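You operate a simulated robot arm through the tools that you are given. There is no shell and no other tool.

You run a simulated two-armed robot. Do the job below in one go: nothing can be reset, and whatever is moved stays where it is left.

Task
Put the blue switch marked "K-4" from the top of the green table in the inside of the reject bin and the blue switch labelled "4" on the test card. Hold the white switch on the top of bench four steady with one hand and flip the rocker of the white switch the other way with the other. Turn the frequency dial to 30 Hz. Turn the panel speed dial to 60 a minute. Take the red switch on the top of bench seven and put it away in the inside of the grey switch tray. Any order will do.

It is judged by the outcome, as a careful person would: the job done as asked, and still so three seconds after it is handed in. It fails if anything else is knocked over, pushed out of place, dropped, spilled or broken.

Robot
Two 7-joint arms with two-finger parallel grippers on one trunk, on a base that drives. Base frame: it is fixed to the floor where the robot stands at the start and does not move with it; the origin is under the middle of the robot, x ahead of it, y to its left, z up. Readings come in mm, rad, newtons and seconds.
The left shoulder is at the start at [60, 147, 482], the right one opposite. With the tool pointing down near the work surface each hand reaches from about 100 to 620 mm from the robot's upright axis, wherever it stands, measured 20 degrees to its own side. Places, roughly: blue switch [-2500, -750, 750]; frequency dial [-2400, 4600, 900]; inside of the grey switch tray (22x13 cm) [-2460, 5100, 800]; inside of the reject bin (18x18 cm) [-3560, 3320, 800]; panel speed dial [-2800, 5500, 1000]; red switch [-1500, 5500, 750]; rocker of the white switch [-3300, 2900, 800]; test card [-2750, -500, 750]; white switch [-3250, 3000, 750]. Payload 3.43 kg a hand.
The tool frame of a hand sits at the grasp point between the pads (the TCP): z along the fingers, y along the line on which they close. The tips reach 30 mm beyond it. The gripper opens to 94 mm. The fingers are 28 mm wide and 10 mm thick; the gripper's body (50 by 96 mm) begins 55 mm behind the TCP.
Orientation is that of the tool frame in the base frame, as a unit quaternion [x, y, z, w]. With the fingers straight down and closing along the base's y, the tool's x points along the base's -x, its y along +y and its z along -z.

Tools
- The arms move only by the tool step_arm. It takes "left_moves", "right_moves" or both (then of equal length, played together; a hand with none holds still); each is a list of rows, each a list of 3 entries, a list of its own where there are three numbers: the shift along the tool's x, y, z in m, then the turn, a rotation vector about the tool's x, y, z in rad, then the opening, from 0 (shut) to 1 (fully open). In form: [[[tx, ty, tz], [wx, wy, wz], grip], ...]. A call has 1 to 20 rows; each row is the pose to reach, as a shift and turn from the pose commanded when the call began, along the tool's axes at that moment. Each row takes 0.2 s and may step no farther than 50 mm and 0.15 rad from the row before; otherwise, or with a gripper value out of range, the whole call is refused. A pose out of reach is approached as far as the arm can. The call stops where the force on the tool passes 40 N (or 10 N more than at its start, if that is more) or the arm is blocked; 0.2 s more then pass. Each finger travels about 72 mm/s and halts on what it meets, pressing with about 24 N; the grip force reading is that of the motor and also rises with nothing between the fingers. The clock runs only during rows and for 0.2 s after the last one: add rows that repeat a pose to give the fingers time. It gives the time, the measured TCP pose, the force on the tool (base axes), the opening and the grip force at its end, in the units of the frame above (readings bear some noise), with the torque about the TCP (base axes, N m) and any sound that the robot's microphone picked up, and new pictures: "pictures" is both (left out), scene, wrist or none (wrist: the cameras of the hands that moved).
- Cameras (640 x 400 px; columns grow to the right, rows downward): "scene" is now at [69.9, 7.9, 1120.3]; the picture's right is [-0.01, -1.00, 0.00], its down [-0.46, 0.01, -0.89] and it looks along [0.89, -0.01, -0.46] (base axes); focal length 247 px, centre (320, 200). "left" rides on the left gripper at [76, -14, -102] in its tool frame; the picture's right is [0.18, 0.98, 0.00], its down [-0.75, 0.14, -0.64] and it looks along [-0.63, 0.12, 0.77] (tool axes); focal length 243 px, centre (320, 200). "right" rides on the right gripper at [76, 14, -102] in its tool frame; the picture's right is [-0.18, 0.98, 0.00], its down [-0.75, -0.14, -0.64] and it looks along [-0.63, -0.12, 0.77] (tool axes); focal length 243 px, centre (320, 200). There is no depth. A picture from a camera that has moved, and an enlarged one, comes with that camera's place and axes in the base frame and with its lens. The place of the scene camera against the robot may be out by one fixed shift of up to 18 mm in any direction.
- raise_lower(by): slides the trunk up (or, below 0, down) by that many mm; the arms and the scene camera ride with it, the base frame stays. It gives what a move gives, with no picture.
- base_move(legs): drives the robot by 1 to 6 legs, each [ahead, left, turn to the left] in mm, mm and rad, along the robot's own axes; the way and the turn of a leg run together, so that a leg with both is an arc; at most 1500 mm and 3.142 rad a leg. The arms and the cameras ride along, it lands a little off, and it stops where it bumps. It gives what a move gives, and a new picture of the scene camera.
- head_to(pan, tilt): turns the head with the scene camera to pan (to the left, within 1.501 rad either way) and tilt (down, from -0.506 to 1.204), counted from straight ahead of the robot. It gives what a move gives, and a new picture of the scene camera.
- close_up(camera, box): a new picture of the part [left, top, right, bottom] of that camera's present view, enlarged. The clock stands still meanwhile.
- hand_in(): hands the job in; it is judged then, once.

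Nothing tells you exact positions but the pictures and the camera data. Unless the task says otherwise, let go and move clear before handing in.

The tools are called after "Call:" by a JSON object that holds its "method" and its "body". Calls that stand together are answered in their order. step_arm: Moves the arms, as the interface text tells. Its arguments: {"type":"object","properties":{"left_moves":{"type":"array","items":{"type":"array"}},"right_moves":{"type":"array","items":{"type":"array"}},"pictures":{"type":"string","enum":["both","scene","wrist","none"]}},"required":[]} The other tools are called the same way: raise_lower (by) slides the trunk up or down; base_move (legs) drives the base; head_to (pan, tilt) turns the head that bears the scene camera; close_up (camera, box) takes an enlarged picture of a part of a camera's view; hand_in () hands the job in.

At the start:

```text
time_s: 0.0
left_tool_pos: [359.6, 126.3, 927.0]
left_tool_rot: [0.001, 1.0, -0.001, 0.0]
left_force: [-0.6, 0.7, 0.2]
left_torque: [0.01, 0.0, -0.02]
left_width: 93.9
left_finger_force: 0.1
right_tool_pos: [290.6, -111.9, 925.8]
right_tool_rot: [0.0, 1.0, 0.0, 0.0]
right_force: [-0.3, -0.6, 0.1]
right_torque: [-0.01, -0.03, 0.0]
right_width: 93.9
right_finger_force: 0.0
trunk travel left (down, up): [-189.0, 61.0]
robot x, y, heading: [0.8, -2.7, 0.001]
head pan, tilt: [-0.014, 0.475]
```

scene: 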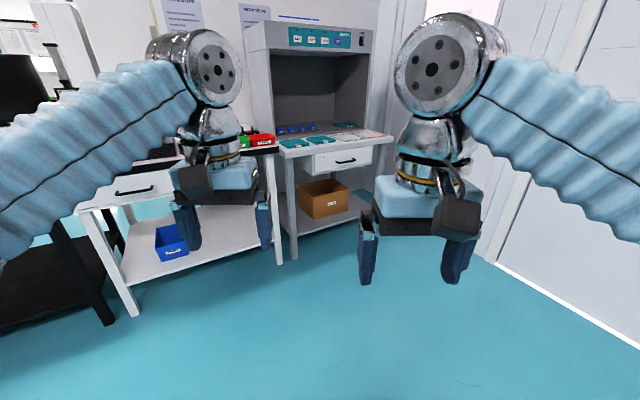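
right: 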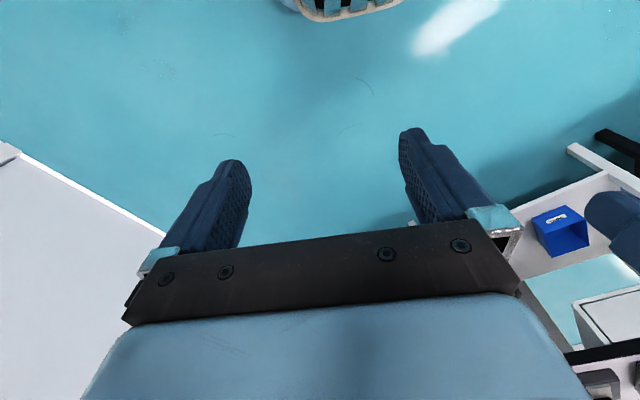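
left: 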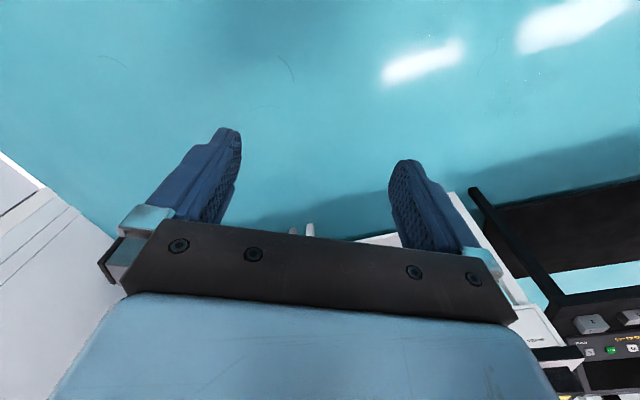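

I see workbenches ahead of me, but the places I'm given lie behind and to the left of the robot. I'll look around with the head first before I drive.

Call:
{"method": "head_to", "body": {"pan": 1.5, "tilt": 0.3}}

Call:
{"method": "head_to", "body": {"pan": -1.5, "tilt": 0.3}}

```text
time_s: 1.6
left_tool_pos: [359.7, 126.2, 925.8]
left_tool_rot: [0.0, 1.0, 0.0, 0.0]
left_force: [-1.1, -0.5, -0.3]
left_torque: [0.0, -0.01, -0.01]
left_width: 94.0
left_finger_force: 0.2
right_tool_pos: [290.0, -112.7, 925.7]
right_tool_rot: [0.0, 1.0, 0.0, 0.0]
right_force: [0.0, 0.0, -0.4]
right_torque: [0.0, 0.01, -0.02]
right_width: 94.1
right_finger_force: 0.1
trunk travel left (down, up): [-189.0, 61.0]
robot x, y, heading: [-2.1, 1.4, 0.0]
head pan, tilt: [1.499, 0.3]
camera scene: at [-14.9, 102.3, 1136.4], right [1.0, -0.07, 0.0], down [-0.02, -0.29, -0.96], along [0.07, 0.95, -0.3], focal length 247 px, centre (320, 200)
```

scene: 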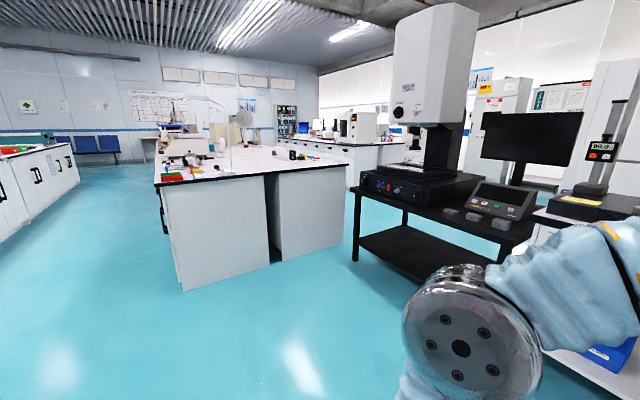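

```text
time_s: 4.2
left_tool_pos: [359.0, 126.9, 926.2]
left_tool_rot: [0.0, 1.0, 0.0, 0.0]
left_force: [0.8, -0.4, 0.6]
left_torque: [-0.01, 0.02, 0.02]
left_width: 93.8
left_finger_force: 0.1
right_tool_pos: [290.7, -112.6, 926.4]
right_tool_rot: [-0.001, 1.0, 0.0, 0.0]
right_force: [-0.3, -0.1, -0.1]
right_torque: [0.0, 0.01, -0.04]
right_width: 94.3
right_finger_force: 0.1
trunk travel left (down, up): [-189.0, 61.0]
robot x, y, heading: [0.8, 1.0, -0.003]
head pan, tilt: [-1.499, 0.3]
camera scene: at [-14.9, -83.9, 1136.4], right [-1.0, -0.07, 0.0], down [-0.02, 0.29, -0.96], along [0.07, -0.95, -0.3], focal length 247 px, centre (320, 200)
```

scene: 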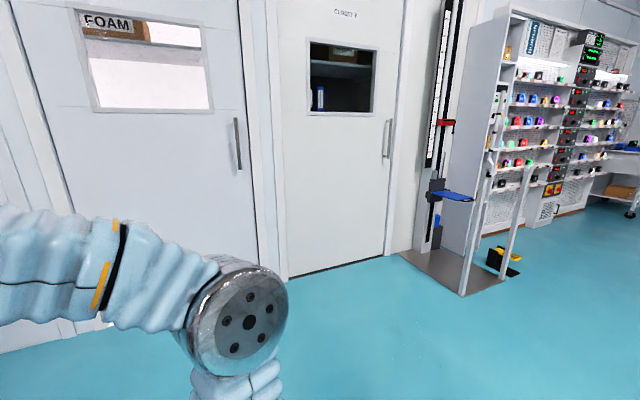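

The room is open around me. I'll turn in place to face the -x side and look there.

Call:
{"method": "base_move", "body": {"legs": [[0, 0, 2.6]]}}

Call:
{"method": "head_to", "body": {"pan": 0.5, "tilt": 0.2}}

Call:
{"method": "head_to", "body": {"pan": -0.6, "tilt": 0.2}}

```text
time_s: 10.8
left_tool_pos: [-372.7, 75.6, 924.8]
left_tool_rot: [0.964, -0.266, -0.001, 0.0]
left_force: [-0.5, -0.1, -0.2]
left_torque: [0.01, -0.01, 0.01]
left_width: 94.0
left_finger_force: 0.1
right_tool_pos: [-191.5, 244.9, 925.9]
right_tool_rot: [0.964, -0.265, 0.0, 0.0]
right_force: [-0.2, 0.2, -0.1]
right_torque: [0.0, 0.0, 0.01]
right_width: 93.9
right_finger_force: 0.1
trunk travel left (down, up): [-189.0, 61.0]
robot x, y, heading: [0.1, 0.4, 2.604]
head pan, tilt: [-1.499, 0.3]
camera scene: at [75.9, 77.3, 1136.4], right [0.89, -0.45, 0.0], down [-0.13, -0.26, -0.96], along [0.43, 0.85, -0.3], focal length 247 px, centre (320, 200)
```

scene: 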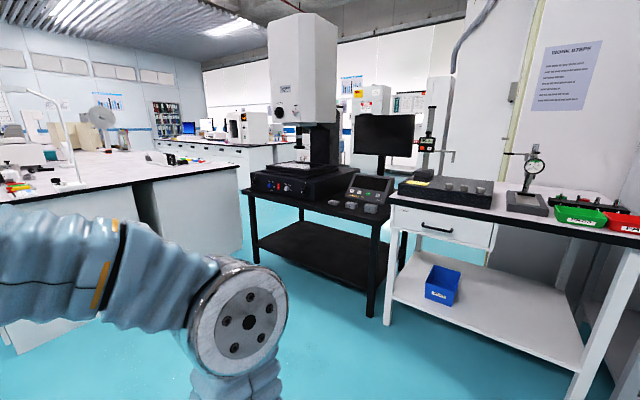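

```text
time_s: 12.7
left_tool_pos: [-372.7, 75.8, 926.2]
left_tool_rot: [0.964, -0.265, 0.0, 0.0]
left_force: [0.4, -0.2, -0.4]
left_torque: [-0.02, -0.02, 0.0]
left_width: 94.1
left_finger_force: 0.0
right_tool_pos: [-192.3, 244.5, 926.5]
right_tool_rot: [0.964, -0.265, 0.0, 0.001]
right_force: [-0.1, 0.4, 0.1]
right_torque: [0.01, 0.0, -0.01]
right_width: 94.2
right_finger_force: 0.0
trunk travel left (down, up): [-189.0, 61.0]
robot x, y, heading: [3.1, -4.3, 2.606]
head pan, tilt: [0.499, 0.201]
camera scene: at [-59.1, -2.5, 1145.7], right [0.04, 1.0, 0.0], down [0.2, -0.01, -0.98], along [-0.98, 0.04, -0.2], focal length 247 px, centre (320, 200)
```

scene: 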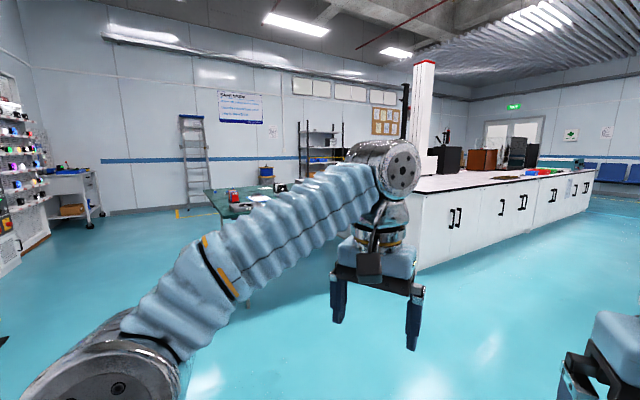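

```text
time_s: 14.0
left_tool_pos: [-373.6, 75.4, 925.0]
left_tool_rot: [0.964, -0.265, 0.0, 0.0]
left_force: [0.2, 0.1, -0.2]
left_torque: [-0.03, -0.02, -0.01]
left_width: 93.7
left_finger_force: 0.1
right_tool_pos: [-192.4, 245.3, 925.0]
right_tool_rot: [0.964, -0.266, -0.001, 0.0]
right_force: [0.1, 0.4, 0.2]
right_torque: [0.01, -0.03, -0.02]
right_width: 94.2
right_finger_force: 0.1
trunk travel left (down, up): [-189.0, 61.0]
robot x, y, heading: [-1.7, 2.0, 2.603]
head pan, tilt: [-0.6, 0.201]
camera scene: at [-5.2, 78.4, 1145.7], right [0.91, 0.42, 0.0], down [0.08, -0.18, -0.98], along [-0.41, 0.89, -0.2], focal length 247 px, centre (320, 200)
```

scene: 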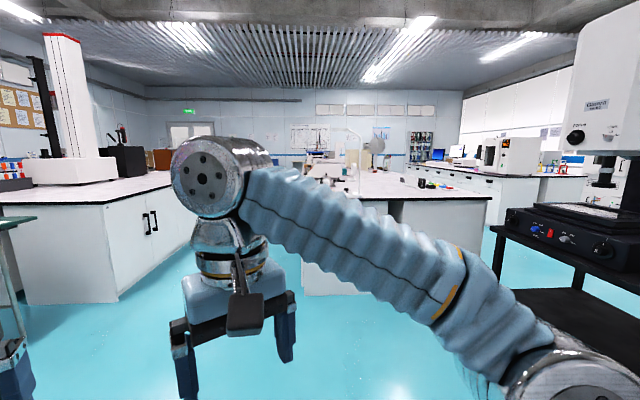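

The green table stands at about x -2500, y -600. I'll turn toward it and drive part of the way for a closer look.

Call:
{"method": "base_move", "body": {"legs": [[0, 0, 0.74], [1100, 0, 0]]}}

Call:
{"method": "head_to", "body": {"pan": 0.0, "tilt": 0.35}}

```text
time_s: 21.7
left_tool_pos: [-1415.5, -433.2, 925.5]
left_tool_rot: [0.994, 0.109, 0.0, 0.0]
left_force: [-0.3, 0.1, 0.9]
left_torque: [0.02, -0.02, 0.01]
left_width: 93.9
left_finger_force: 0.1
right_tool_pos: [-1398.9, -184.6, 925.9]
right_tool_rot: [0.994, 0.108, 0.0, -0.001]
right_force: [0.8, -0.6, -0.5]
right_torque: [-0.01, -0.01, 0.01]
right_width: 93.9
right_finger_force: 0.0
trunk travel left (down, up): [-189.0, 61.0]
robot x, y, heading: [-1088.8, -234.2, -2.927]
head pan, tilt: [-0.6, 0.201]
camera scene: at [-1139.8, -182.0, 1145.7], right [0.37, 0.93, 0.0], down [0.18, -0.07, -0.98], along [-0.91, 0.37, -0.2], focal length 247 px, centre (320, 200)
```

scene: 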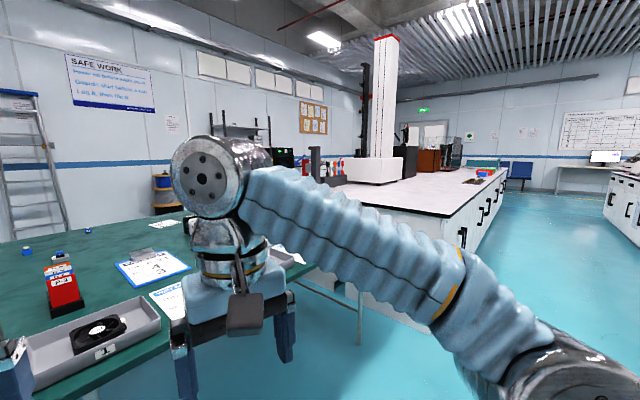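

```text
time_s: 22.7
left_tool_pos: [-1415.1, -433.0, 926.4]
left_tool_rot: [0.994, 0.109, 0.0, 0.0]
left_force: [0.9, 0.3, -0.7]
left_torque: [-0.02, 0.02, -0.01]
left_width: 94.0
left_finger_force: 0.1
right_tool_pos: [-1399.8, -184.3, 925.4]
right_tool_rot: [0.994, 0.108, 0.0, 0.0]
right_force: [0.4, 0.0, 0.9]
right_torque: [0.01, 0.01, 0.0]
right_width: 93.8
right_finger_force: 0.1
trunk travel left (down, up): [-189.0, 61.0]
robot x, y, heading: [-1094.4, -232.8, -2.925]
head pan, tilt: [0.0, 0.351]
camera scene: at [-1144.3, -236.9, 1131.7], right [-0.21, 0.98, 0.0], down [0.34, 0.07, -0.94], along [-0.92, -0.2, -0.34], focal length 247 px, centre (320, 200)
```

scene: 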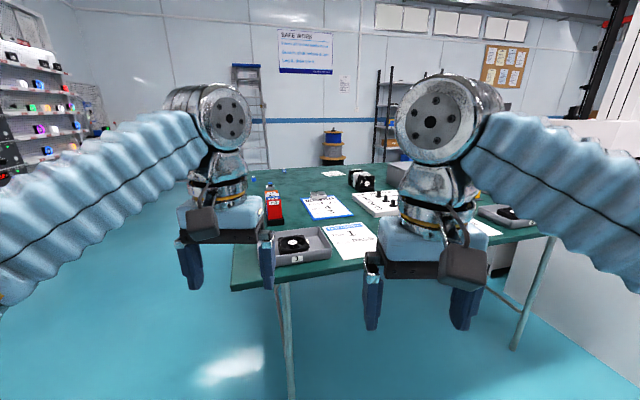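

The green table top is in view with clipboards, trays and small blue items. I'll enlarge it.

Call:
{"method": "close_up", "body": {"camera": "scene", "box": [225, 150, 425, 275]}}

```text
3.20 times, centred on (325, 212) of scene
camera zoom: at [-1144.3, -236.9, 1131.7], right [-0.21, 0.98, 0.0], down [0.34, 0.07, -0.94], along [-0.92, -0.2, -0.34], focal length 790 px, centre (304, 160)
```

zoom: 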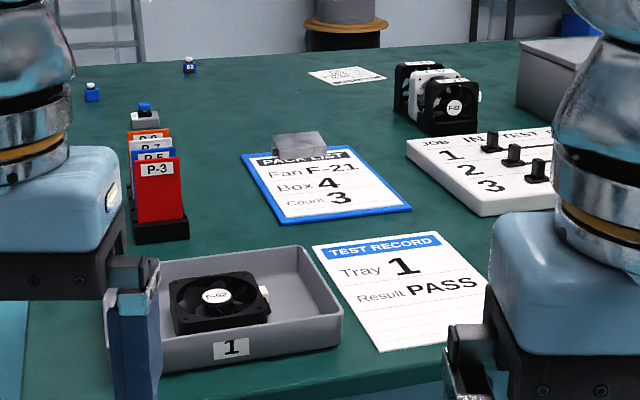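

The table is rotated by about 27°. Two or three small blue switches are near its left edge and the test card is towards the far end. I'll drive around to the left side of the table and face it.

Call:
{"method": "base_move", "body": {"legs": [[317, 716, 0], [946, 199, 0], [0, 0, -1.308]]}}

Call:
{"method": "head_to", "body": {"pan": 0.0, "tilt": 0.6}}

Call:
{"method": "head_to", "body": {"pan": 0.0, "tilt": 1.2}}

```text
time_s: 34.8
left_tool_pos: [-2422.8, -1150.2, 925.4]
left_tool_rot: [0.862, -0.507, 0.0, 0.0]
left_force: [-0.2, 0.2, -0.1]
left_torque: [0.02, -0.01, 0.01]
left_width: 93.9
left_finger_force: 0.1
right_tool_pos: [-2180.1, -1095.4, 925.3]
right_tool_rot: [0.862, -0.507, 0.0, 0.0]
right_force: [0.6, -0.8, 0.3]
right_torque: [-0.01, -0.01, -0.01]
right_width: 94.2
right_finger_force: 0.0
trunk travel left (down, up): [-189.0, 61.0]
robot x, y, heading: [-2133.3, -1406.5, 2.079]
head pan, tilt: [0.0, 0.351]
camera scene: at [-2159.6, -1339.0, 1131.7], right [0.87, 0.48, 0.0], down [0.17, -0.3, -0.94], along [-0.46, 0.82, -0.34], focal length 247 px, centre (320, 200)
```

scene: 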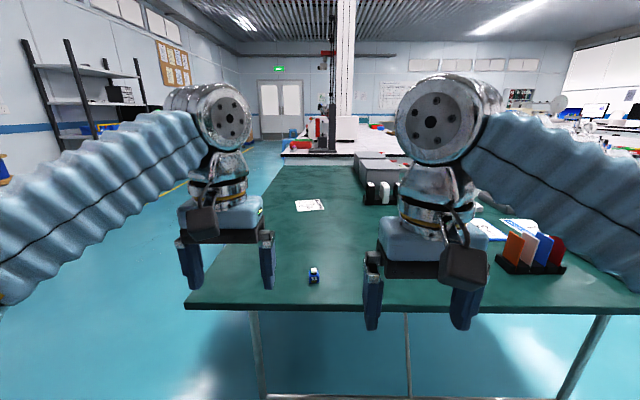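

```text
time_s: 35.5
left_tool_pos: [-2421.7, -1150.8, 925.4]
left_tool_rot: [0.862, -0.507, 0.0, -0.001]
left_force: [0.0, 0.6, -0.4]
left_torque: [-0.01, 0.01, -0.05]
left_width: 94.1
left_finger_force: 0.0
right_tool_pos: [-2179.9, -1093.5, 926.3]
right_tool_rot: [0.861, -0.508, 0.0, 0.0]
right_force: [0.5, 0.2, -0.4]
right_torque: [-0.03, 0.0, -0.02]
right_width: 93.7
right_finger_force: 0.0
trunk travel left (down, up): [-189.0, 61.0]
robot x, y, heading: [-2136.1, -1400.3, 2.077]
head pan, tilt: [0.0, 0.6]
camera scene: at [-2157.3, -1343.1, 1109.0], right [0.87, 0.48, 0.0], down [0.27, -0.49, -0.83], along [-0.4, 0.72, -0.56], focal length 247 px, centre (320, 200)
```

scene: 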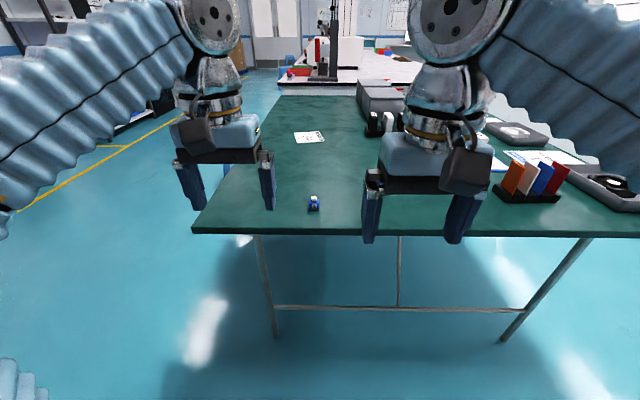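

```text
time_s: 36.5
left_tool_pos: [-2423.3, -1149.6, 925.3]
left_tool_rot: [0.861, -0.508, 0.0, 0.0]
left_force: [-0.2, -1.3, 1.3]
left_torque: [0.01, 0.05, -0.01]
left_width: 94.0
left_finger_force: 0.0
right_tool_pos: [-2179.2, -1094.0, 926.5]
right_tool_rot: [0.862, -0.508, 0.0, 0.0]
right_force: [-0.3, 0.3, 0.0]
right_torque: [0.02, 0.01, 0.01]
right_width: 94.1
right_finger_force: 0.0
trunk travel left (down, up): [-189.0, 61.0]
robot x, y, heading: [-2136.4, -1406.0, 2.079]
head pan, tilt: [0.0, 1.201]
camera scene: at [-2141.6, -1371.5, 1064.4], right [0.87, 0.48, 0.0], down [0.45, -0.81, -0.36], along [-0.18, 0.32, -0.93], focal length 247 px, centre (320, 200)
```

scene: 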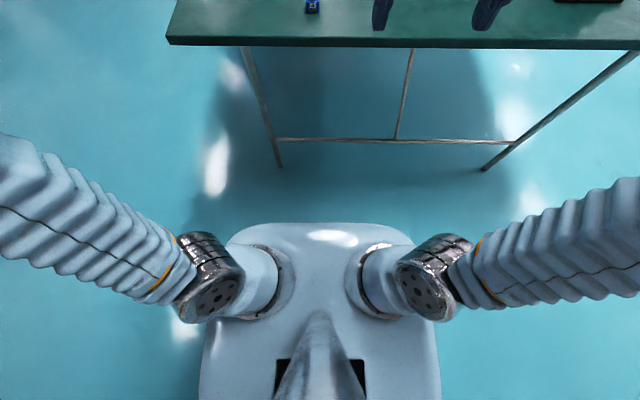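

The table edge is about 46 cm ahead of my axis, and one blue switch sits close to that edge. I'll look through the wrist cameras and take an enlarged view to find the others.

Call:
{"method": "close_up", "body": {"camera": "left", "box": [0, 0, 640, 400]}}

Call:
{"method": "close_up", "body": {"camera": "right", "box": [0, 0, 640, 400]}}

Call:
{"method": "head_to", "body": {"pan": 0.0, "tilt": 0.55}}

Call:
{"method": "close_up", "body": {"camera": "scene", "box": [260, 110, 400, 240]}}

```text
1.00 times, centred on (320, 200) of left (not enlarged: the box is as wide or as high as the picture)
camera zoom: at [-2372.3, -1209.7, 1028.9], right [-0.77, -0.64, 0.0], down [-0.49, 0.59, 0.64], along [-0.41, 0.49, -0.77], focal length 243 px, centre (320, 200)
```

zoom: 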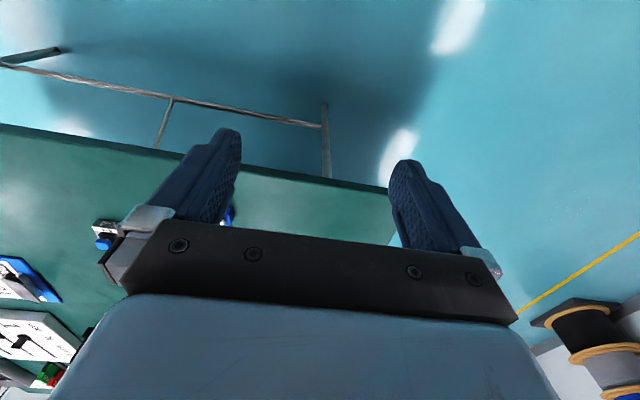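

```text
1.00 times, centred on (320, 200) of right (not enlarged: the box is as wide or as high as the picture)
camera zoom: at [-2154.9, -1167.3, 1028.0], right [-0.95, -0.32, 0.0], down [-0.24, 0.73, 0.64], along [-0.2, 0.61, -0.77], focal length 243 px, centre (320, 200)
```

zoom: 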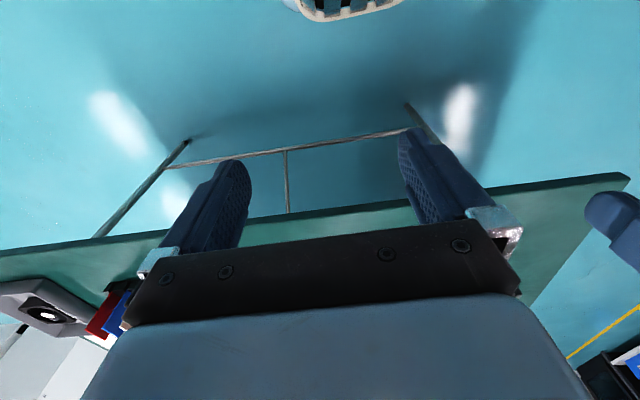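

```text
time_s: 37.5
left_tool_pos: [-2421.3, -1150.4, 926.4]
left_tool_rot: [0.861, -0.508, 0.0, 0.0]
left_force: [-0.4, -0.6, -0.7]
left_torque: [0.03, 0.02, 0.0]
left_width: 93.9
left_finger_force: 0.1
right_tool_pos: [-2179.6, -1094.1, 926.1]
right_tool_rot: [0.862, -0.507, 0.0, 0.001]
right_force: [-0.3, -0.7, 0.4]
right_torque: [0.0, 0.0, -0.03]
right_width: 93.9
right_finger_force: 0.1
trunk travel left (down, up): [-189.0, 61.0]
robot x, y, heading: [-2141.0, -1404.2, 2.077]
head pan, tilt: [0.0, 0.55]
camera scene: at [-2158.0, -1341.9, 1113.4], right [0.87, 0.48, 0.0], down [0.25, -0.46, -0.85], along [-0.41, 0.75, -0.52], focal length 247 px, centre (320, 200)
```

scene: 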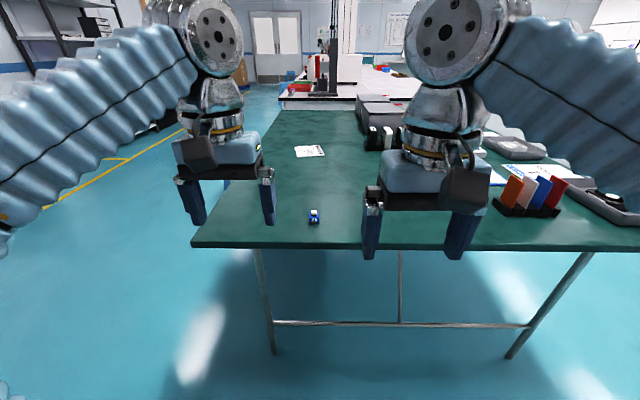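

```text
3.08 times, centred on (330, 175) of scene
camera zoom: at [-2158.0, -1341.9, 1113.4], right [0.87, 0.48, 0.0], down [0.25, -0.46, -0.85], along [-0.41, 0.75, -0.52], focal length 760 px, centre (289, 277)
```

zoom: 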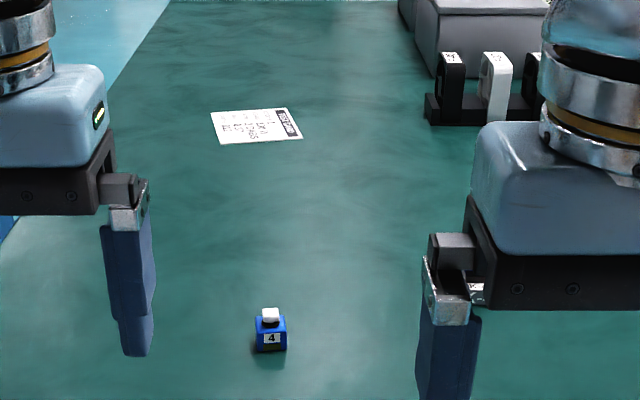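

The near switch reads "4", and the test card is confirmed at about (-2673, -489). I'll spread the arms sideways so I can see the other blue switches behind the hands.

Call:
{"method": "step_arm", "body": {"left_moves": [[[0, 0.05, 0], [0, 0, 0], 1], [[0, 0.1, 0], [0, 0, 0], 1], [[0, 0.15, 0], [0, 0, 0], 1], [[0, 0.2, 0], [0, 0, 0], 1]], "right_moves": [[[0, -0.05, 0], [0, 0, 0], 1], [[0, -0.1, 0], [0, 0, 0], 1], [[0, -0.15, 0], [0, 0, 0], 1], [[0, -0.2, 0], [0, 0, 0], 1]], "pictures": "scene"}}

Call:
{"method": "close_up", "body": {"camera": "scene", "box": [180, 110, 420, 250]}}

```text
time_s: 38.5
left_tool_pos: [-2600.6, -1245.9, 922.1]
left_tool_rot: [0.858, -0.513, 0.001, -0.003]
left_force: [-4.5, -3.3, -1.8]
left_torque: [0.21, -0.38, -0.01]
left_width: 94.0
left_finger_force: 0.1
right_tool_pos: [-2007.8, -996.9, 929.6]
right_tool_rot: [0.862, -0.507, 0.002, -0.001]
right_force: [-2.1, 0.1, 0.8]
right_torque: [0.0, -0.16, -0.01]
right_width: 94.0
right_finger_force: 0.1
trunk travel left (down, up): [-189.0, 61.0]
robot x, y, heading: [-2139.0, -1405.5, 2.076]
head pan, tilt: [0.0, 0.55]
camera scene: at [-2162.7, -1342.9, 1113.2], right [0.87, 0.49, 0.0], down [0.26, -0.46, -0.85], along [-0.41, 0.75, -0.52], focal length 247 px, centre (320, 200)
```

scene: 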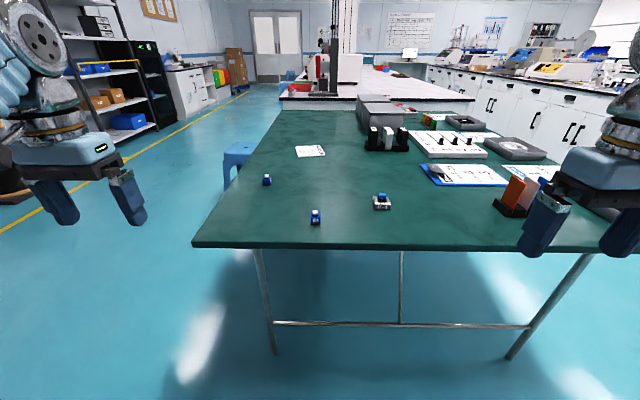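

```text
2.67 times, centred on (300, 180) of scene
camera zoom: at [-2162.7, -1342.9, 1113.2], right [0.87, 0.49, 0.0], down [0.26, -0.46, -0.85], along [-0.41, 0.75, -0.52], focal length 659 px, centre (373, 253)
```

zoom: 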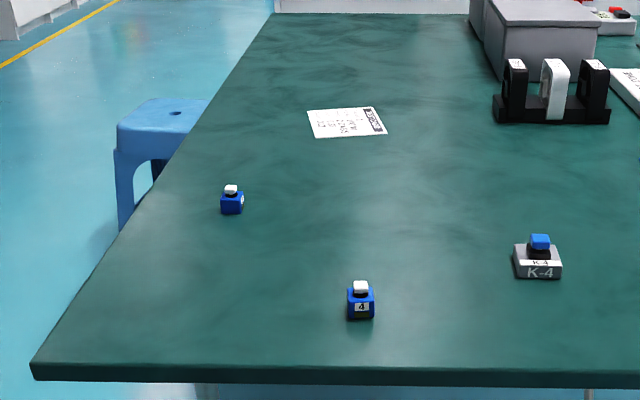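

Three items are visible: "4" near the edge, one on a grey body that reads "K-4", and a third with no readable label. I'll zoom in on each.

Call:
{"method": "close_up", "body": {"camera": "scene", "box": [360, 185, 404, 213]}}

Call:
{"method": "close_up", "body": {"camera": "scene", "box": [245, 165, 289, 193]}}

Call:
{"method": "close_up", "body": {"camera": "scene", "box": [293, 203, 337, 231]}}

Call:
{"method": "close_up", "body": {"camera": "scene", "box": [280, 135, 340, 170]}}

```text
14.29 times, centred on (382, 199) of scene
camera zoom: at [-2162.7, -1342.9, 1113.2], right [0.87, 0.49, 0.0], down [0.26, -0.46, -0.85], along [-0.41, 0.75, -0.52], focal length 3529 px, centre (-566, 214)
```

zoom: 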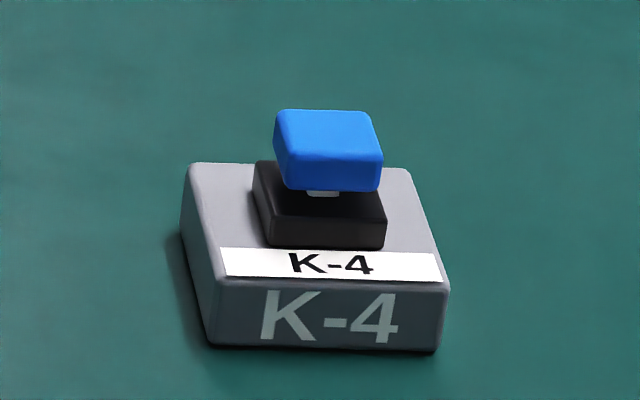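

```text
14.29 times, centred on (267, 179) of scene
camera zoom: at [-2162.7, -1342.9, 1113.2], right [0.87, 0.49, 0.0], down [0.26, -0.46, -0.85], along [-0.41, 0.75, -0.52], focal length 3529 px, centre (1077, 500)
```

zoom: 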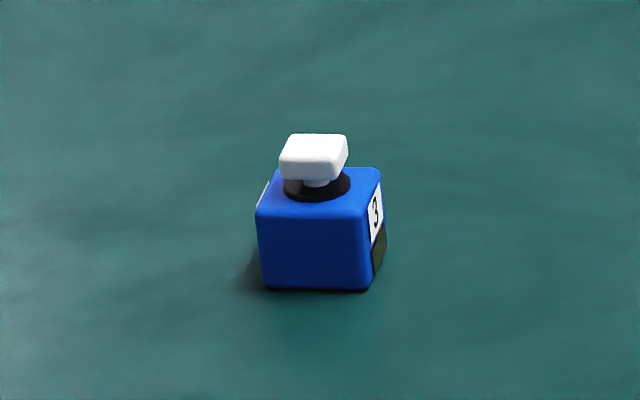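

```text
14.29 times, centred on (315, 217) of scene
camera zoom: at [-2162.7, -1342.9, 1113.2], right [0.87, 0.49, 0.0], down [0.26, -0.46, -0.85], along [-0.41, 0.75, -0.52], focal length 3529 px, centre (391, -43)
```

zoom: 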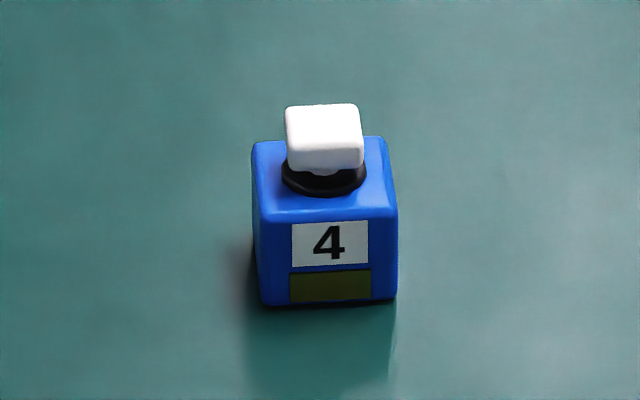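

```text
10.67 times, centred on (310, 152) of scene
camera zoom: at [-2162.7, -1342.9, 1113.2], right [0.87, 0.49, 0.0], down [0.26, -0.46, -0.85], along [-0.41, 0.75, -0.52], focal length 2635 px, centre (427, 707)
```

zoom: 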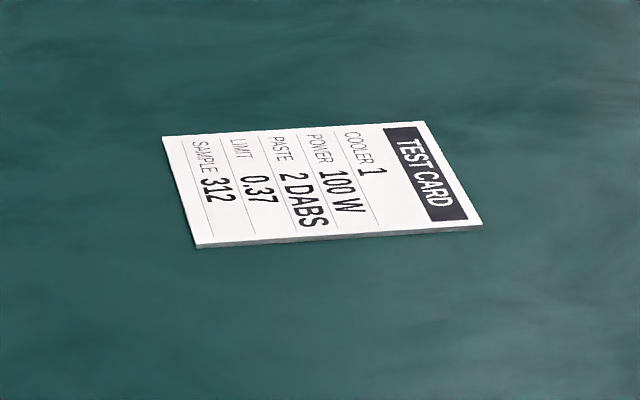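

Labels are confirmed: the blue-capped switch on the grey base is K-4, the small blue cube is "4", and the third is "3", which I leave alone. I'll drive 150 mm closer, then grasp "4" with the left hand and K-4 with the right.

Call:
{"method": "base_move", "body": {"legs": [[150, 0, 0]]}}

Call:
{"method": "close_up", "body": {"camera": "scene", "box": [230, 180, 470, 330]}}

```text
time_s: 39.9
left_tool_pos: [-2672.0, -1118.9, 924.1]
left_tool_rot: [0.863, -0.505, 0.001, 0.0]
left_force: [-0.1, 0.0, -0.1]
left_torque: [0.0, -0.03, 0.03]
left_width: 94.2
left_finger_force: 0.2
right_tool_pos: [-2078.5, -866.2, 929.1]
right_tool_rot: [0.863, -0.505, 0.0, -0.001]
right_force: [-0.2, 0.4, 0.5]
right_torque: [0.05, 0.0, -0.01]
right_width: 93.9
right_finger_force: 0.1
trunk travel left (down, up): [-189.0, 61.0]
robot x, y, heading: [-2210.2, -1273.4, 2.082]
head pan, tilt: [0.0, 0.55]
camera scene: at [-2230.8, -1212.1, 1113.4], right [0.87, 0.49, 0.0], down [0.26, -0.46, -0.85], along [-0.42, 0.74, -0.52], focal length 247 px, centre (320, 200)
```

scene: 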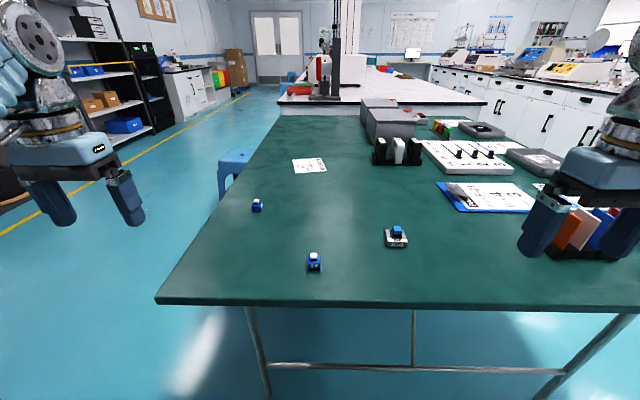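

```text
2.67 times, centred on (350, 255) of scene
camera zoom: at [-2230.8, -1212.1, 1113.4], right [0.87, 0.49, 0.0], down [0.26, -0.46, -0.85], along [-0.42, 0.74, -0.52], focal length 659 px, centre (240, 53)
```

zoom: 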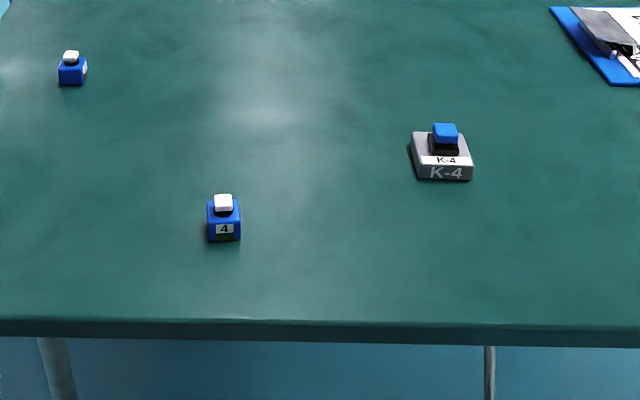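

Positions are consistent between the two views. I'll bring both hands above their targets at a safe height and check with the wrist cameras.

Call:
{"method": "step_arm", "body": {"left_moves": [[[-0.006, -0.045, 0], [0, 0, 0], 1], [[-0.012, -0.09, 0], [0, 0, 0], 1], [[-0.018, -0.135, 0], [0, 0, 0], 1], [[-0.024, -0.18, 0], [0, 0, 0], 1], [[-0.03, -0.225, 0], [0, 0, 0], 1], [[-0.036, -0.27, 0], [0, 0, 0], 1], [[-0.04, -0.315, 0], [0, 0, 0], 1], [[-0.04, -0.315, 0.02], [0, 0, 0], 1], [[-0.04, -0.315, 0.04], [0, 0, 0], 1], [[-0.04, -0.315, 0.04], [0, 0, 0], 1]], "right_moves": [[[-0.027, 0.022, 0], [0, 0, 0], 1], [[-0.054, 0.044, 0], [0, 0, 0], 1], [[-0.08, 0.066, 0], [0, 0, 0], 1], [[-0.107, 0.088, 0], [0, 0, 0], 1], [[-0.134, 0.11, 0], [0, 0, 0], 1], [[-0.16, 0.13, 0], [0, 0, 0], 1], [[-0.186, 0.15, 0], [0, 0, 0], 1], [[-0.186, 0.15, 0.02], [0, 0, 0], 1], [[-0.186, 0.15, 0.04], [0, 0, 0], 1], [[-0.186, 0.15, 0.04], [0, 0, 0], 1]]}}

```text
time_s: 42.1
left_tool_pos: [-2416.7, -930.2, 884.8]
left_tool_rot: [0.863, -0.506, 0.0, 0.0]
left_force: [-1.0, -0.3, 0.3]
left_torque: [0.01, -0.01, 0.01]
left_width: 93.5
left_finger_force: 0.1
left hand out of reach, approached as far as the arm can: row 7
right_tool_pos: [-2301.7, -776.5, 886.8]
right_tool_rot: [0.863, -0.505, 0.0, 0.0]
right_force: [-0.5, 0.4, 0.2]
right_torque: [-0.03, 0.0, -0.04]
right_width: 93.9
right_finger_force: 0.1
right hand out of reach, approached as far as the arm can: row 6, 7
trunk travel left (down, up): [-189.0, 61.0]
robot x, y, heading: [-2210.8, -1271.4, 2.078]
head pan, tilt: [0.0, 0.55]
camera scene: at [-2230.9, -1211.9, 1113.4], right [0.87, 0.49, 0.0], down [0.26, -0.46, -0.85], along [-0.42, 0.74, -0.52], focal length 247 px, centre (320, 200)
camera right: at [-2276.8, -848.6, 989.9], right [-0.95, -0.32, 0.0], down [-0.25, 0.73, 0.64], along [-0.21, 0.61, -0.77], focal length 243 px, centre (320, 200)
camera left: at [-2367.1, -990.1, 988.3], right [-0.77, -0.64, 0.0], down [-0.49, 0.59, 0.64], along [-0.41, 0.49, -0.77], focal length 243 px, centre (320, 200)
```

scene: 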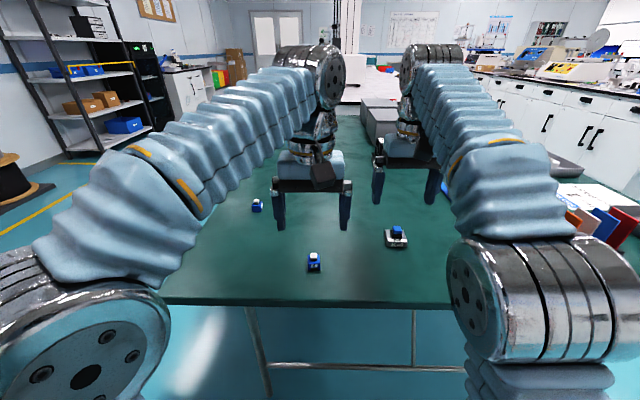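
right: 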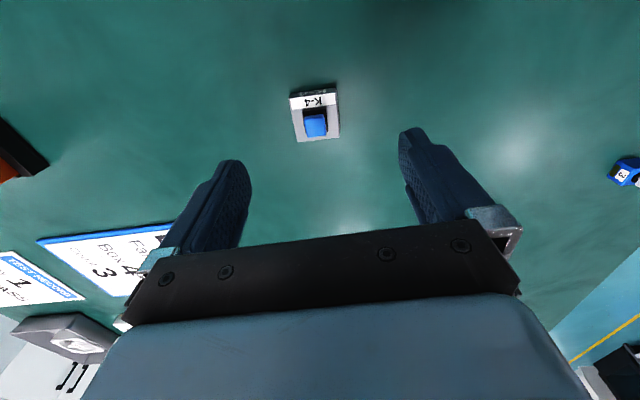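
left: 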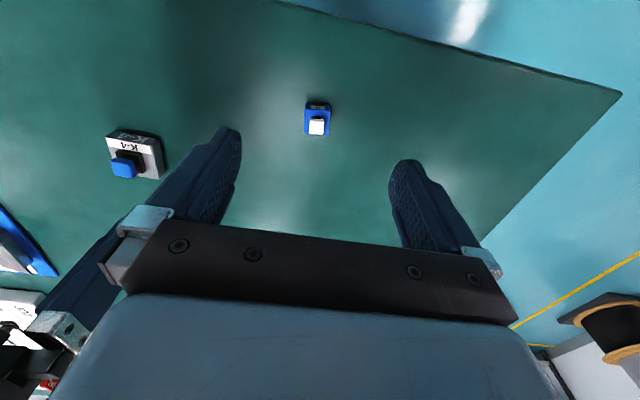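

Both targets sit nearly under the hands. I'll zoom in on the wrist views to fine-tune.

Call:
{"method": "close_up", "body": {"camera": "left", "box": [270, 90, 366, 150]}}

Call:
{"method": "close_up", "body": {"camera": "right", "box": [268, 80, 364, 140]}}

```text
6.67 times, centred on (318, 120) of left
camera zoom: at [-2367.1, -990.1, 988.3], right [-0.77, -0.64, 0.0], down [-0.49, 0.59, 0.64], along [-0.41, 0.49, -0.77], focal length 1618 px, centre (333, 733)
```

zoom: 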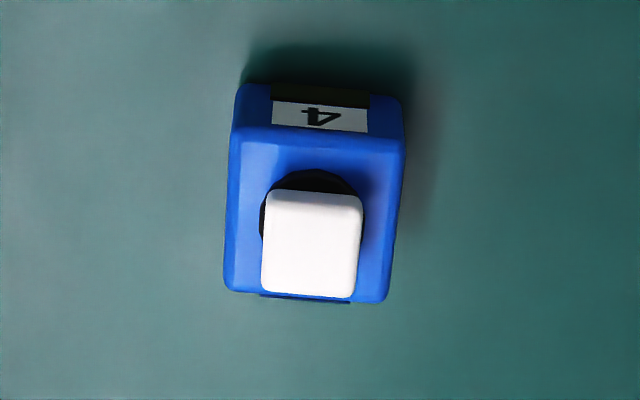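

```text
6.67 times, centred on (316, 110) of right
camera zoom: at [-2276.8, -848.6, 989.9], right [-0.95, -0.32, 0.0], down [-0.25, 0.73, 0.64], along [-0.21, 0.61, -0.77], focal length 1618 px, centre (347, 800)
```

zoom: 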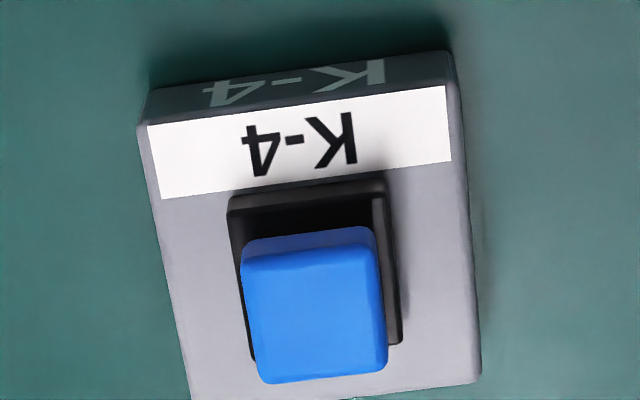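

"4" is 8 mm ahead of the left TCP and K-4 is 8 mm ahead and 7 mm right of the right TCP, both with slight yaw. I'll correct for this and descend partway.

Call:
{"method": "step_arm", "body": {"left_moves": [[[-0.008, -0.0005, 0], [0, 0, -0.085], 1], [[-0.008, -0.0005, 0.03], [0, 0, -0.085], 1], [[-0.008, -0.0005, 0.06], [0, 0, -0.085], 1], [[-0.008, -0.0005, 0.06], [0, 0, -0.085], 1]], "right_moves": [[[-0.008, -0.007, 0], [0, 0, 0.065], 1], [[-0.008, -0.007, 0.03], [0, 0, 0.065], 1], [[-0.008, -0.007, 0.06], [0, 0, 0.065], 1], [[-0.008, -0.007, 0.06], [0, 0, 0.065], 1]]}}

```text
time_s: 43.1
left_tool_pos: [-2421.0, -924.8, 824.0]
left_tool_rot: [0.884, -0.468, 0.0, 0.0]
left_force: [0.8, 0.5, 0.6]
left_torque: [0.0, -0.02, -0.03]
left_width: 93.9
left_finger_force: 0.0
right_tool_pos: [-2300.1, -766.3, 829.9]
right_tool_rot: [0.846, -0.533, 0.0, 0.0]
right_force: [-0.5, 0.2, -0.1]
right_torque: [0.0, -0.02, 0.0]
right_width: 93.9
right_finger_force: 0.1
trunk travel left (down, up): [-189.0, 61.0]
robot x, y, heading: [-2209.3, -1270.2, 2.077]
head pan, tilt: [0.0, 0.55]
camera scene: at [-2231.0, -1211.9, 1113.4], right [0.87, 0.49, 0.0], down [0.26, -0.46, -0.85], along [-0.42, 0.74, -0.52], focal length 247 px, centre (320, 200)
camera right: at [-2279.4, -840.0, 932.2], right [-0.97, -0.26, 0.0], down [-0.2, 0.74, 0.64], along [-0.17, 0.62, -0.77], focal length 243 px, centre (320, 200)
camera left: at [-2366.5, -979.4, 927.3], right [-0.71, -0.7, 0.0], down [-0.54, 0.54, 0.64], along [-0.45, 0.46, -0.77], focal length 243 px, centre (320, 200)
```

scene: 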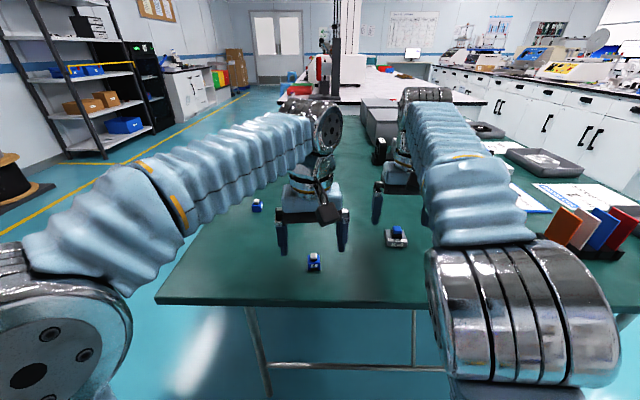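
right: 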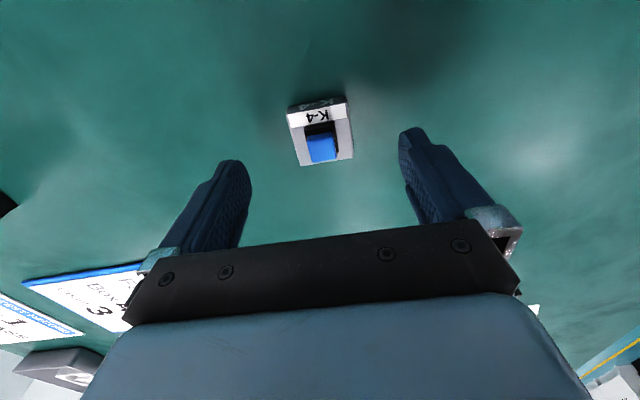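
left: 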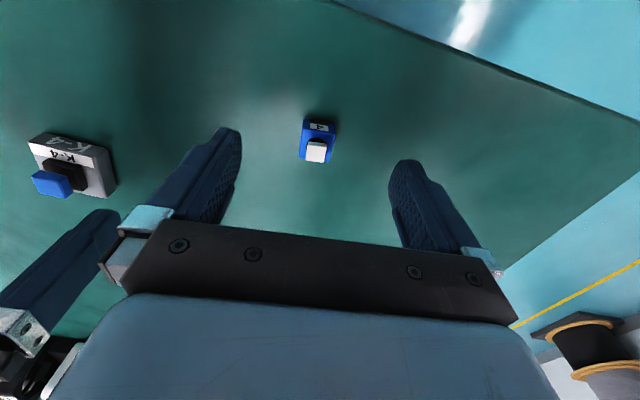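

I'm checking the yaw after the correction with enlarged views.

Call:
{"method": "close_up", "body": {"camera": "left", "box": [270, 110, 366, 170]}}

Call:
{"method": "close_up", "body": {"camera": "right", "box": [272, 95, 368, 170]}}

```text
6.67 times, centred on (318, 140) of left
camera zoom: at [-2366.5, -979.4, 927.3], right [-0.71, -0.7, 0.0], down [-0.54, 0.54, 0.64], along [-0.45, 0.46, -0.77], focal length 1618 px, centre (333, 600)
```

zoom: 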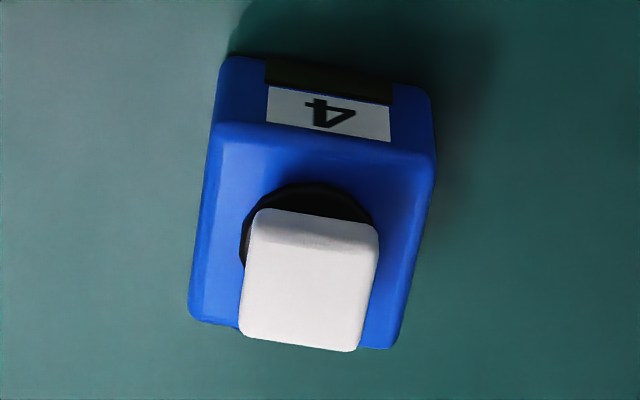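

```text
5.33 times, centred on (320, 132) of right
camera zoom: at [-2279.4, -840.0, 932.2], right [-0.97, -0.26, 0.0], down [-0.2, 0.74, 0.64], along [-0.17, 0.62, -0.77], focal length 1294 px, centre (320, 560)
```

zoom: 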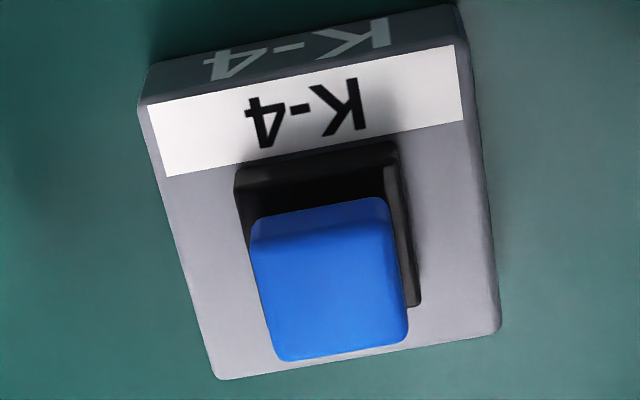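

Both hands are centred and aligned. I'll descend to just above the table and close the grippers.

Call:
{"method": "step_arm", "body": {"left_moves": [[[-0.001, -0.001, 0.02], [0, 0, 0], 1], [[-0.001, -0.001, 0.04], [0, 0, 0], 1], [[-0.001, -0.001, 0.04], [0, 0, 0], 1], [[-0.001, -0.001, 0.04], [0, 0, 0], 0.6], [[-0.001, -0.001, 0.04], [0, 0, 0], 0.3], [[-0.001, -0.001, 0.04], [0, 0, 0], 0], [[-0.001, -0.001, 0.04], [0, 0, 0], 0], [[-0.001, -0.001, 0.04], [0, 0, 0], 0]], "right_moves": [[[0, 0.001, 0.023], [0, 0, 0], 1], [[0, 0.001, 0.045], [0, 0, 0], 1], [[0, 0.001, 0.047], [0, 0, 0], 1], [[0, 0.001, 0.047], [0, 0, 0], 0.7], [[0, 0.001, 0.047], [0, 0, 0], 0.5], [[0, 0.001, 0.047], [0, 0, 0], 0.2], [[0, 0.001, 0.047], [0, 0, 0], 0], [[0, 0.001, 0.047], [0, 0, 0], 0]]}}

```text
time_s: 44.9
left_tool_pos: [-2420.6, -922.9, 783.6]
left_tool_rot: [0.884, -0.468, 0.0, -0.001]
left_force: [-0.3, -0.2, -0.1]
left_torque: [-0.02, 0.0, 0.0]
left_width: 22.6
left_finger_force: 23.9
right_tool_pos: [-2300.2, -767.0, 781.5]
right_tool_rot: [0.846, -0.533, 0.0, 0.0]
right_force: [0.5, 0.3, 0.2]
right_torque: [-0.02, 0.0, 0.03]
right_width: 43.0
right_finger_force: 24.3
trunk travel left (down, up): [-189.0, 61.0]
robot x, y, heading: [-2212.8, -1271.7, 2.081]
head pan, tilt: [0.0, 0.55]
camera scene: at [-2230.9, -1211.9, 1113.4], right [0.87, 0.49, 0.0], down [0.26, -0.46, -0.85], along [-0.42, 0.74, -0.52], focal length 247 px, centre (320, 200)
camera right: at [-2279.4, -840.6, 884.6], right [-0.97, -0.26, 0.0], down [-0.2, 0.74, 0.64], along [-0.17, 0.62, -0.77], focal length 243 px, centre (320, 200)
camera left: at [-2365.8, -978.0, 886.6], right [-0.71, -0.7, 0.0], down [-0.54, 0.54, 0.64], along [-0.45, 0.46, -0.77], focal length 243 px, centre (320, 200)
```

scene: 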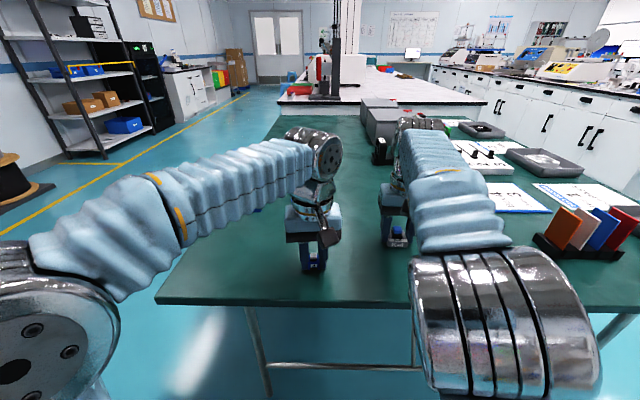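
right: 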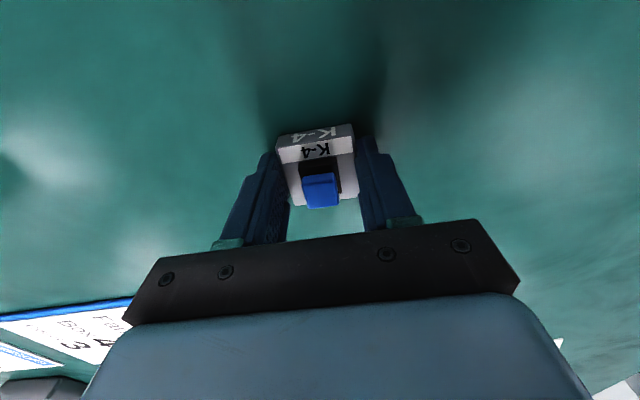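
left: 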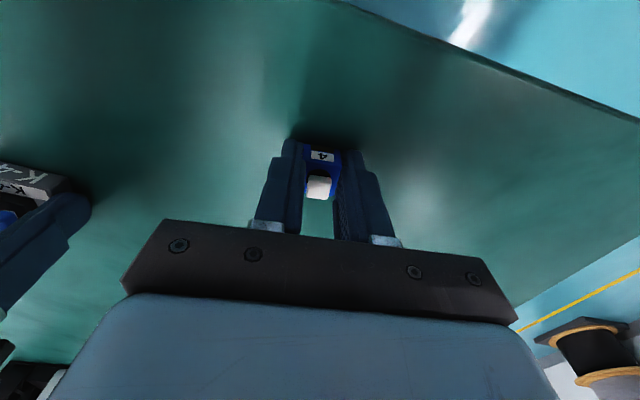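

Both switches are gripped (22.6 mm and 43.0 mm). I'll lift them straight up and draw the hands in a little.

Call:
{"method": "step_arm", "body": {"left_moves": [[[0, 0, -0.03], [0, 0, 0], 0], [[0, 0, -0.07], [0, 0, 0], 0], [[0, 0, -0.11], [0, 0, 0], 0], [[0, 0, -0.14], [0, 0, 0], 0], [[0.01, 0.03, -0.14], [0, 0, 0], 0], [[0.02, 0.06, -0.14], [0, 0, 0], 0], [[0.03, 0.09, -0.14], [0, 0, 0], 0], [[0.04, 0.12, -0.14], [0, 0, 0], 0]], "right_moves": [[[0, 0, -0.03], [0, 0, 0], 0], [[0, 0, -0.07], [0, 0, 0], 0], [[0, 0, -0.11], [0, 0, 0], 0], [[0, 0, -0.14], [0, 0, 0], 0], [[0.03, 0, -0.14], [0, 0, 0], 0], [[0.06, 0, -0.14], [0, 0, 0], 0], [[0.09, 0, -0.14], [0, 0, 0], 0], [[0.12, 0, -0.14], [0, 0, 0], 0]]}}

```text
time_s: 46.7
left_tool_pos: [-2496.3, -1025.2, 925.4]
left_tool_rot: [0.884, -0.468, 0.0, 0.0]
left_force: [-0.4, -0.8, 0.0]
left_torque: [0.0, -0.02, 0.01]
left_width: 22.4
left_finger_force: 24.4
left hand out of reach, approached as far as the arm can: row 4
right_tool_pos: [-2246.2, -872.7, 921.7]
right_tool_rot: [0.846, -0.533, 0.0, -0.001]
right_force: [-0.6, 0.1, -0.1]
right_torque: [-0.06, 0.0, -0.01]
right_width: 0.1
right_finger_force: 23.8
right hand out of reach, approached as far as the arm can: row 4, 5
trunk travel left (down, up): [-189.0, 61.0]
robot x, y, heading: [-2209.1, -1273.4, 2.081]
head pan, tilt: [0.0, 0.55]
camera scene: at [-2231.0, -1211.5, 1113.4], right [0.87, 0.49, 0.0], down [0.26, -0.46, -0.85], along [-0.42, 0.74, -0.52], focal length 247 px, centre (320, 200)
camera right: at [-2226.4, -948.1, 1024.0], right [-0.97, -0.26, 0.0], down [-0.2, 0.74, 0.64], along [-0.17, 0.62, -0.77], focal length 243 px, centre (320, 200)
camera left: at [-2441.4, -1078.4, 1027.4], right [-0.71, -0.7, 0.0], down [-0.54, 0.54, 0.64], along [-0.45, 0.45, -0.77], focal length 243 px, centre (320, 200)
```

scene: 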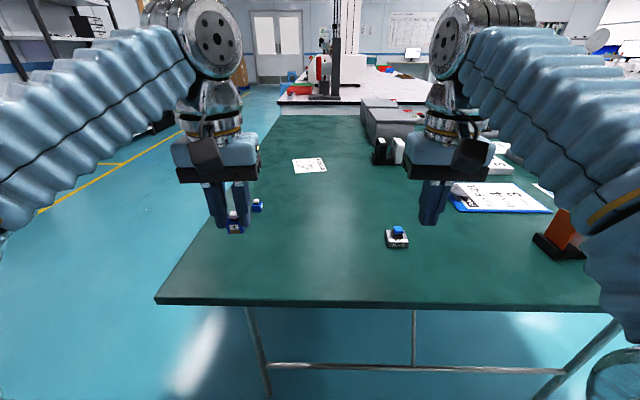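
right: 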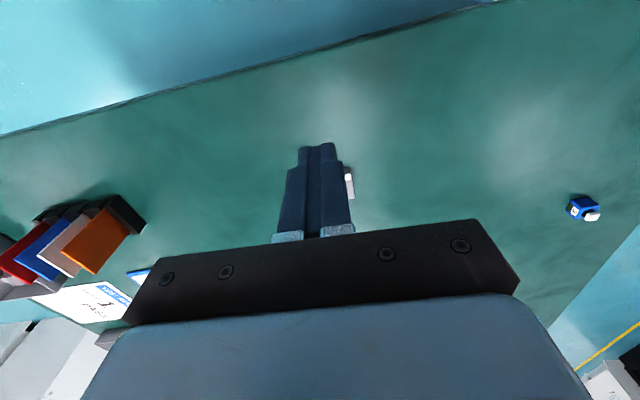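
left: 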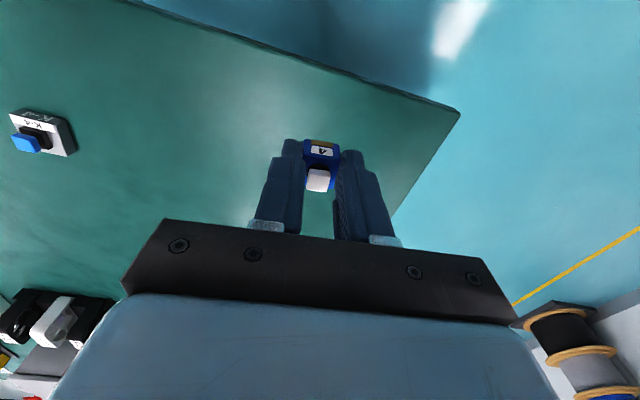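

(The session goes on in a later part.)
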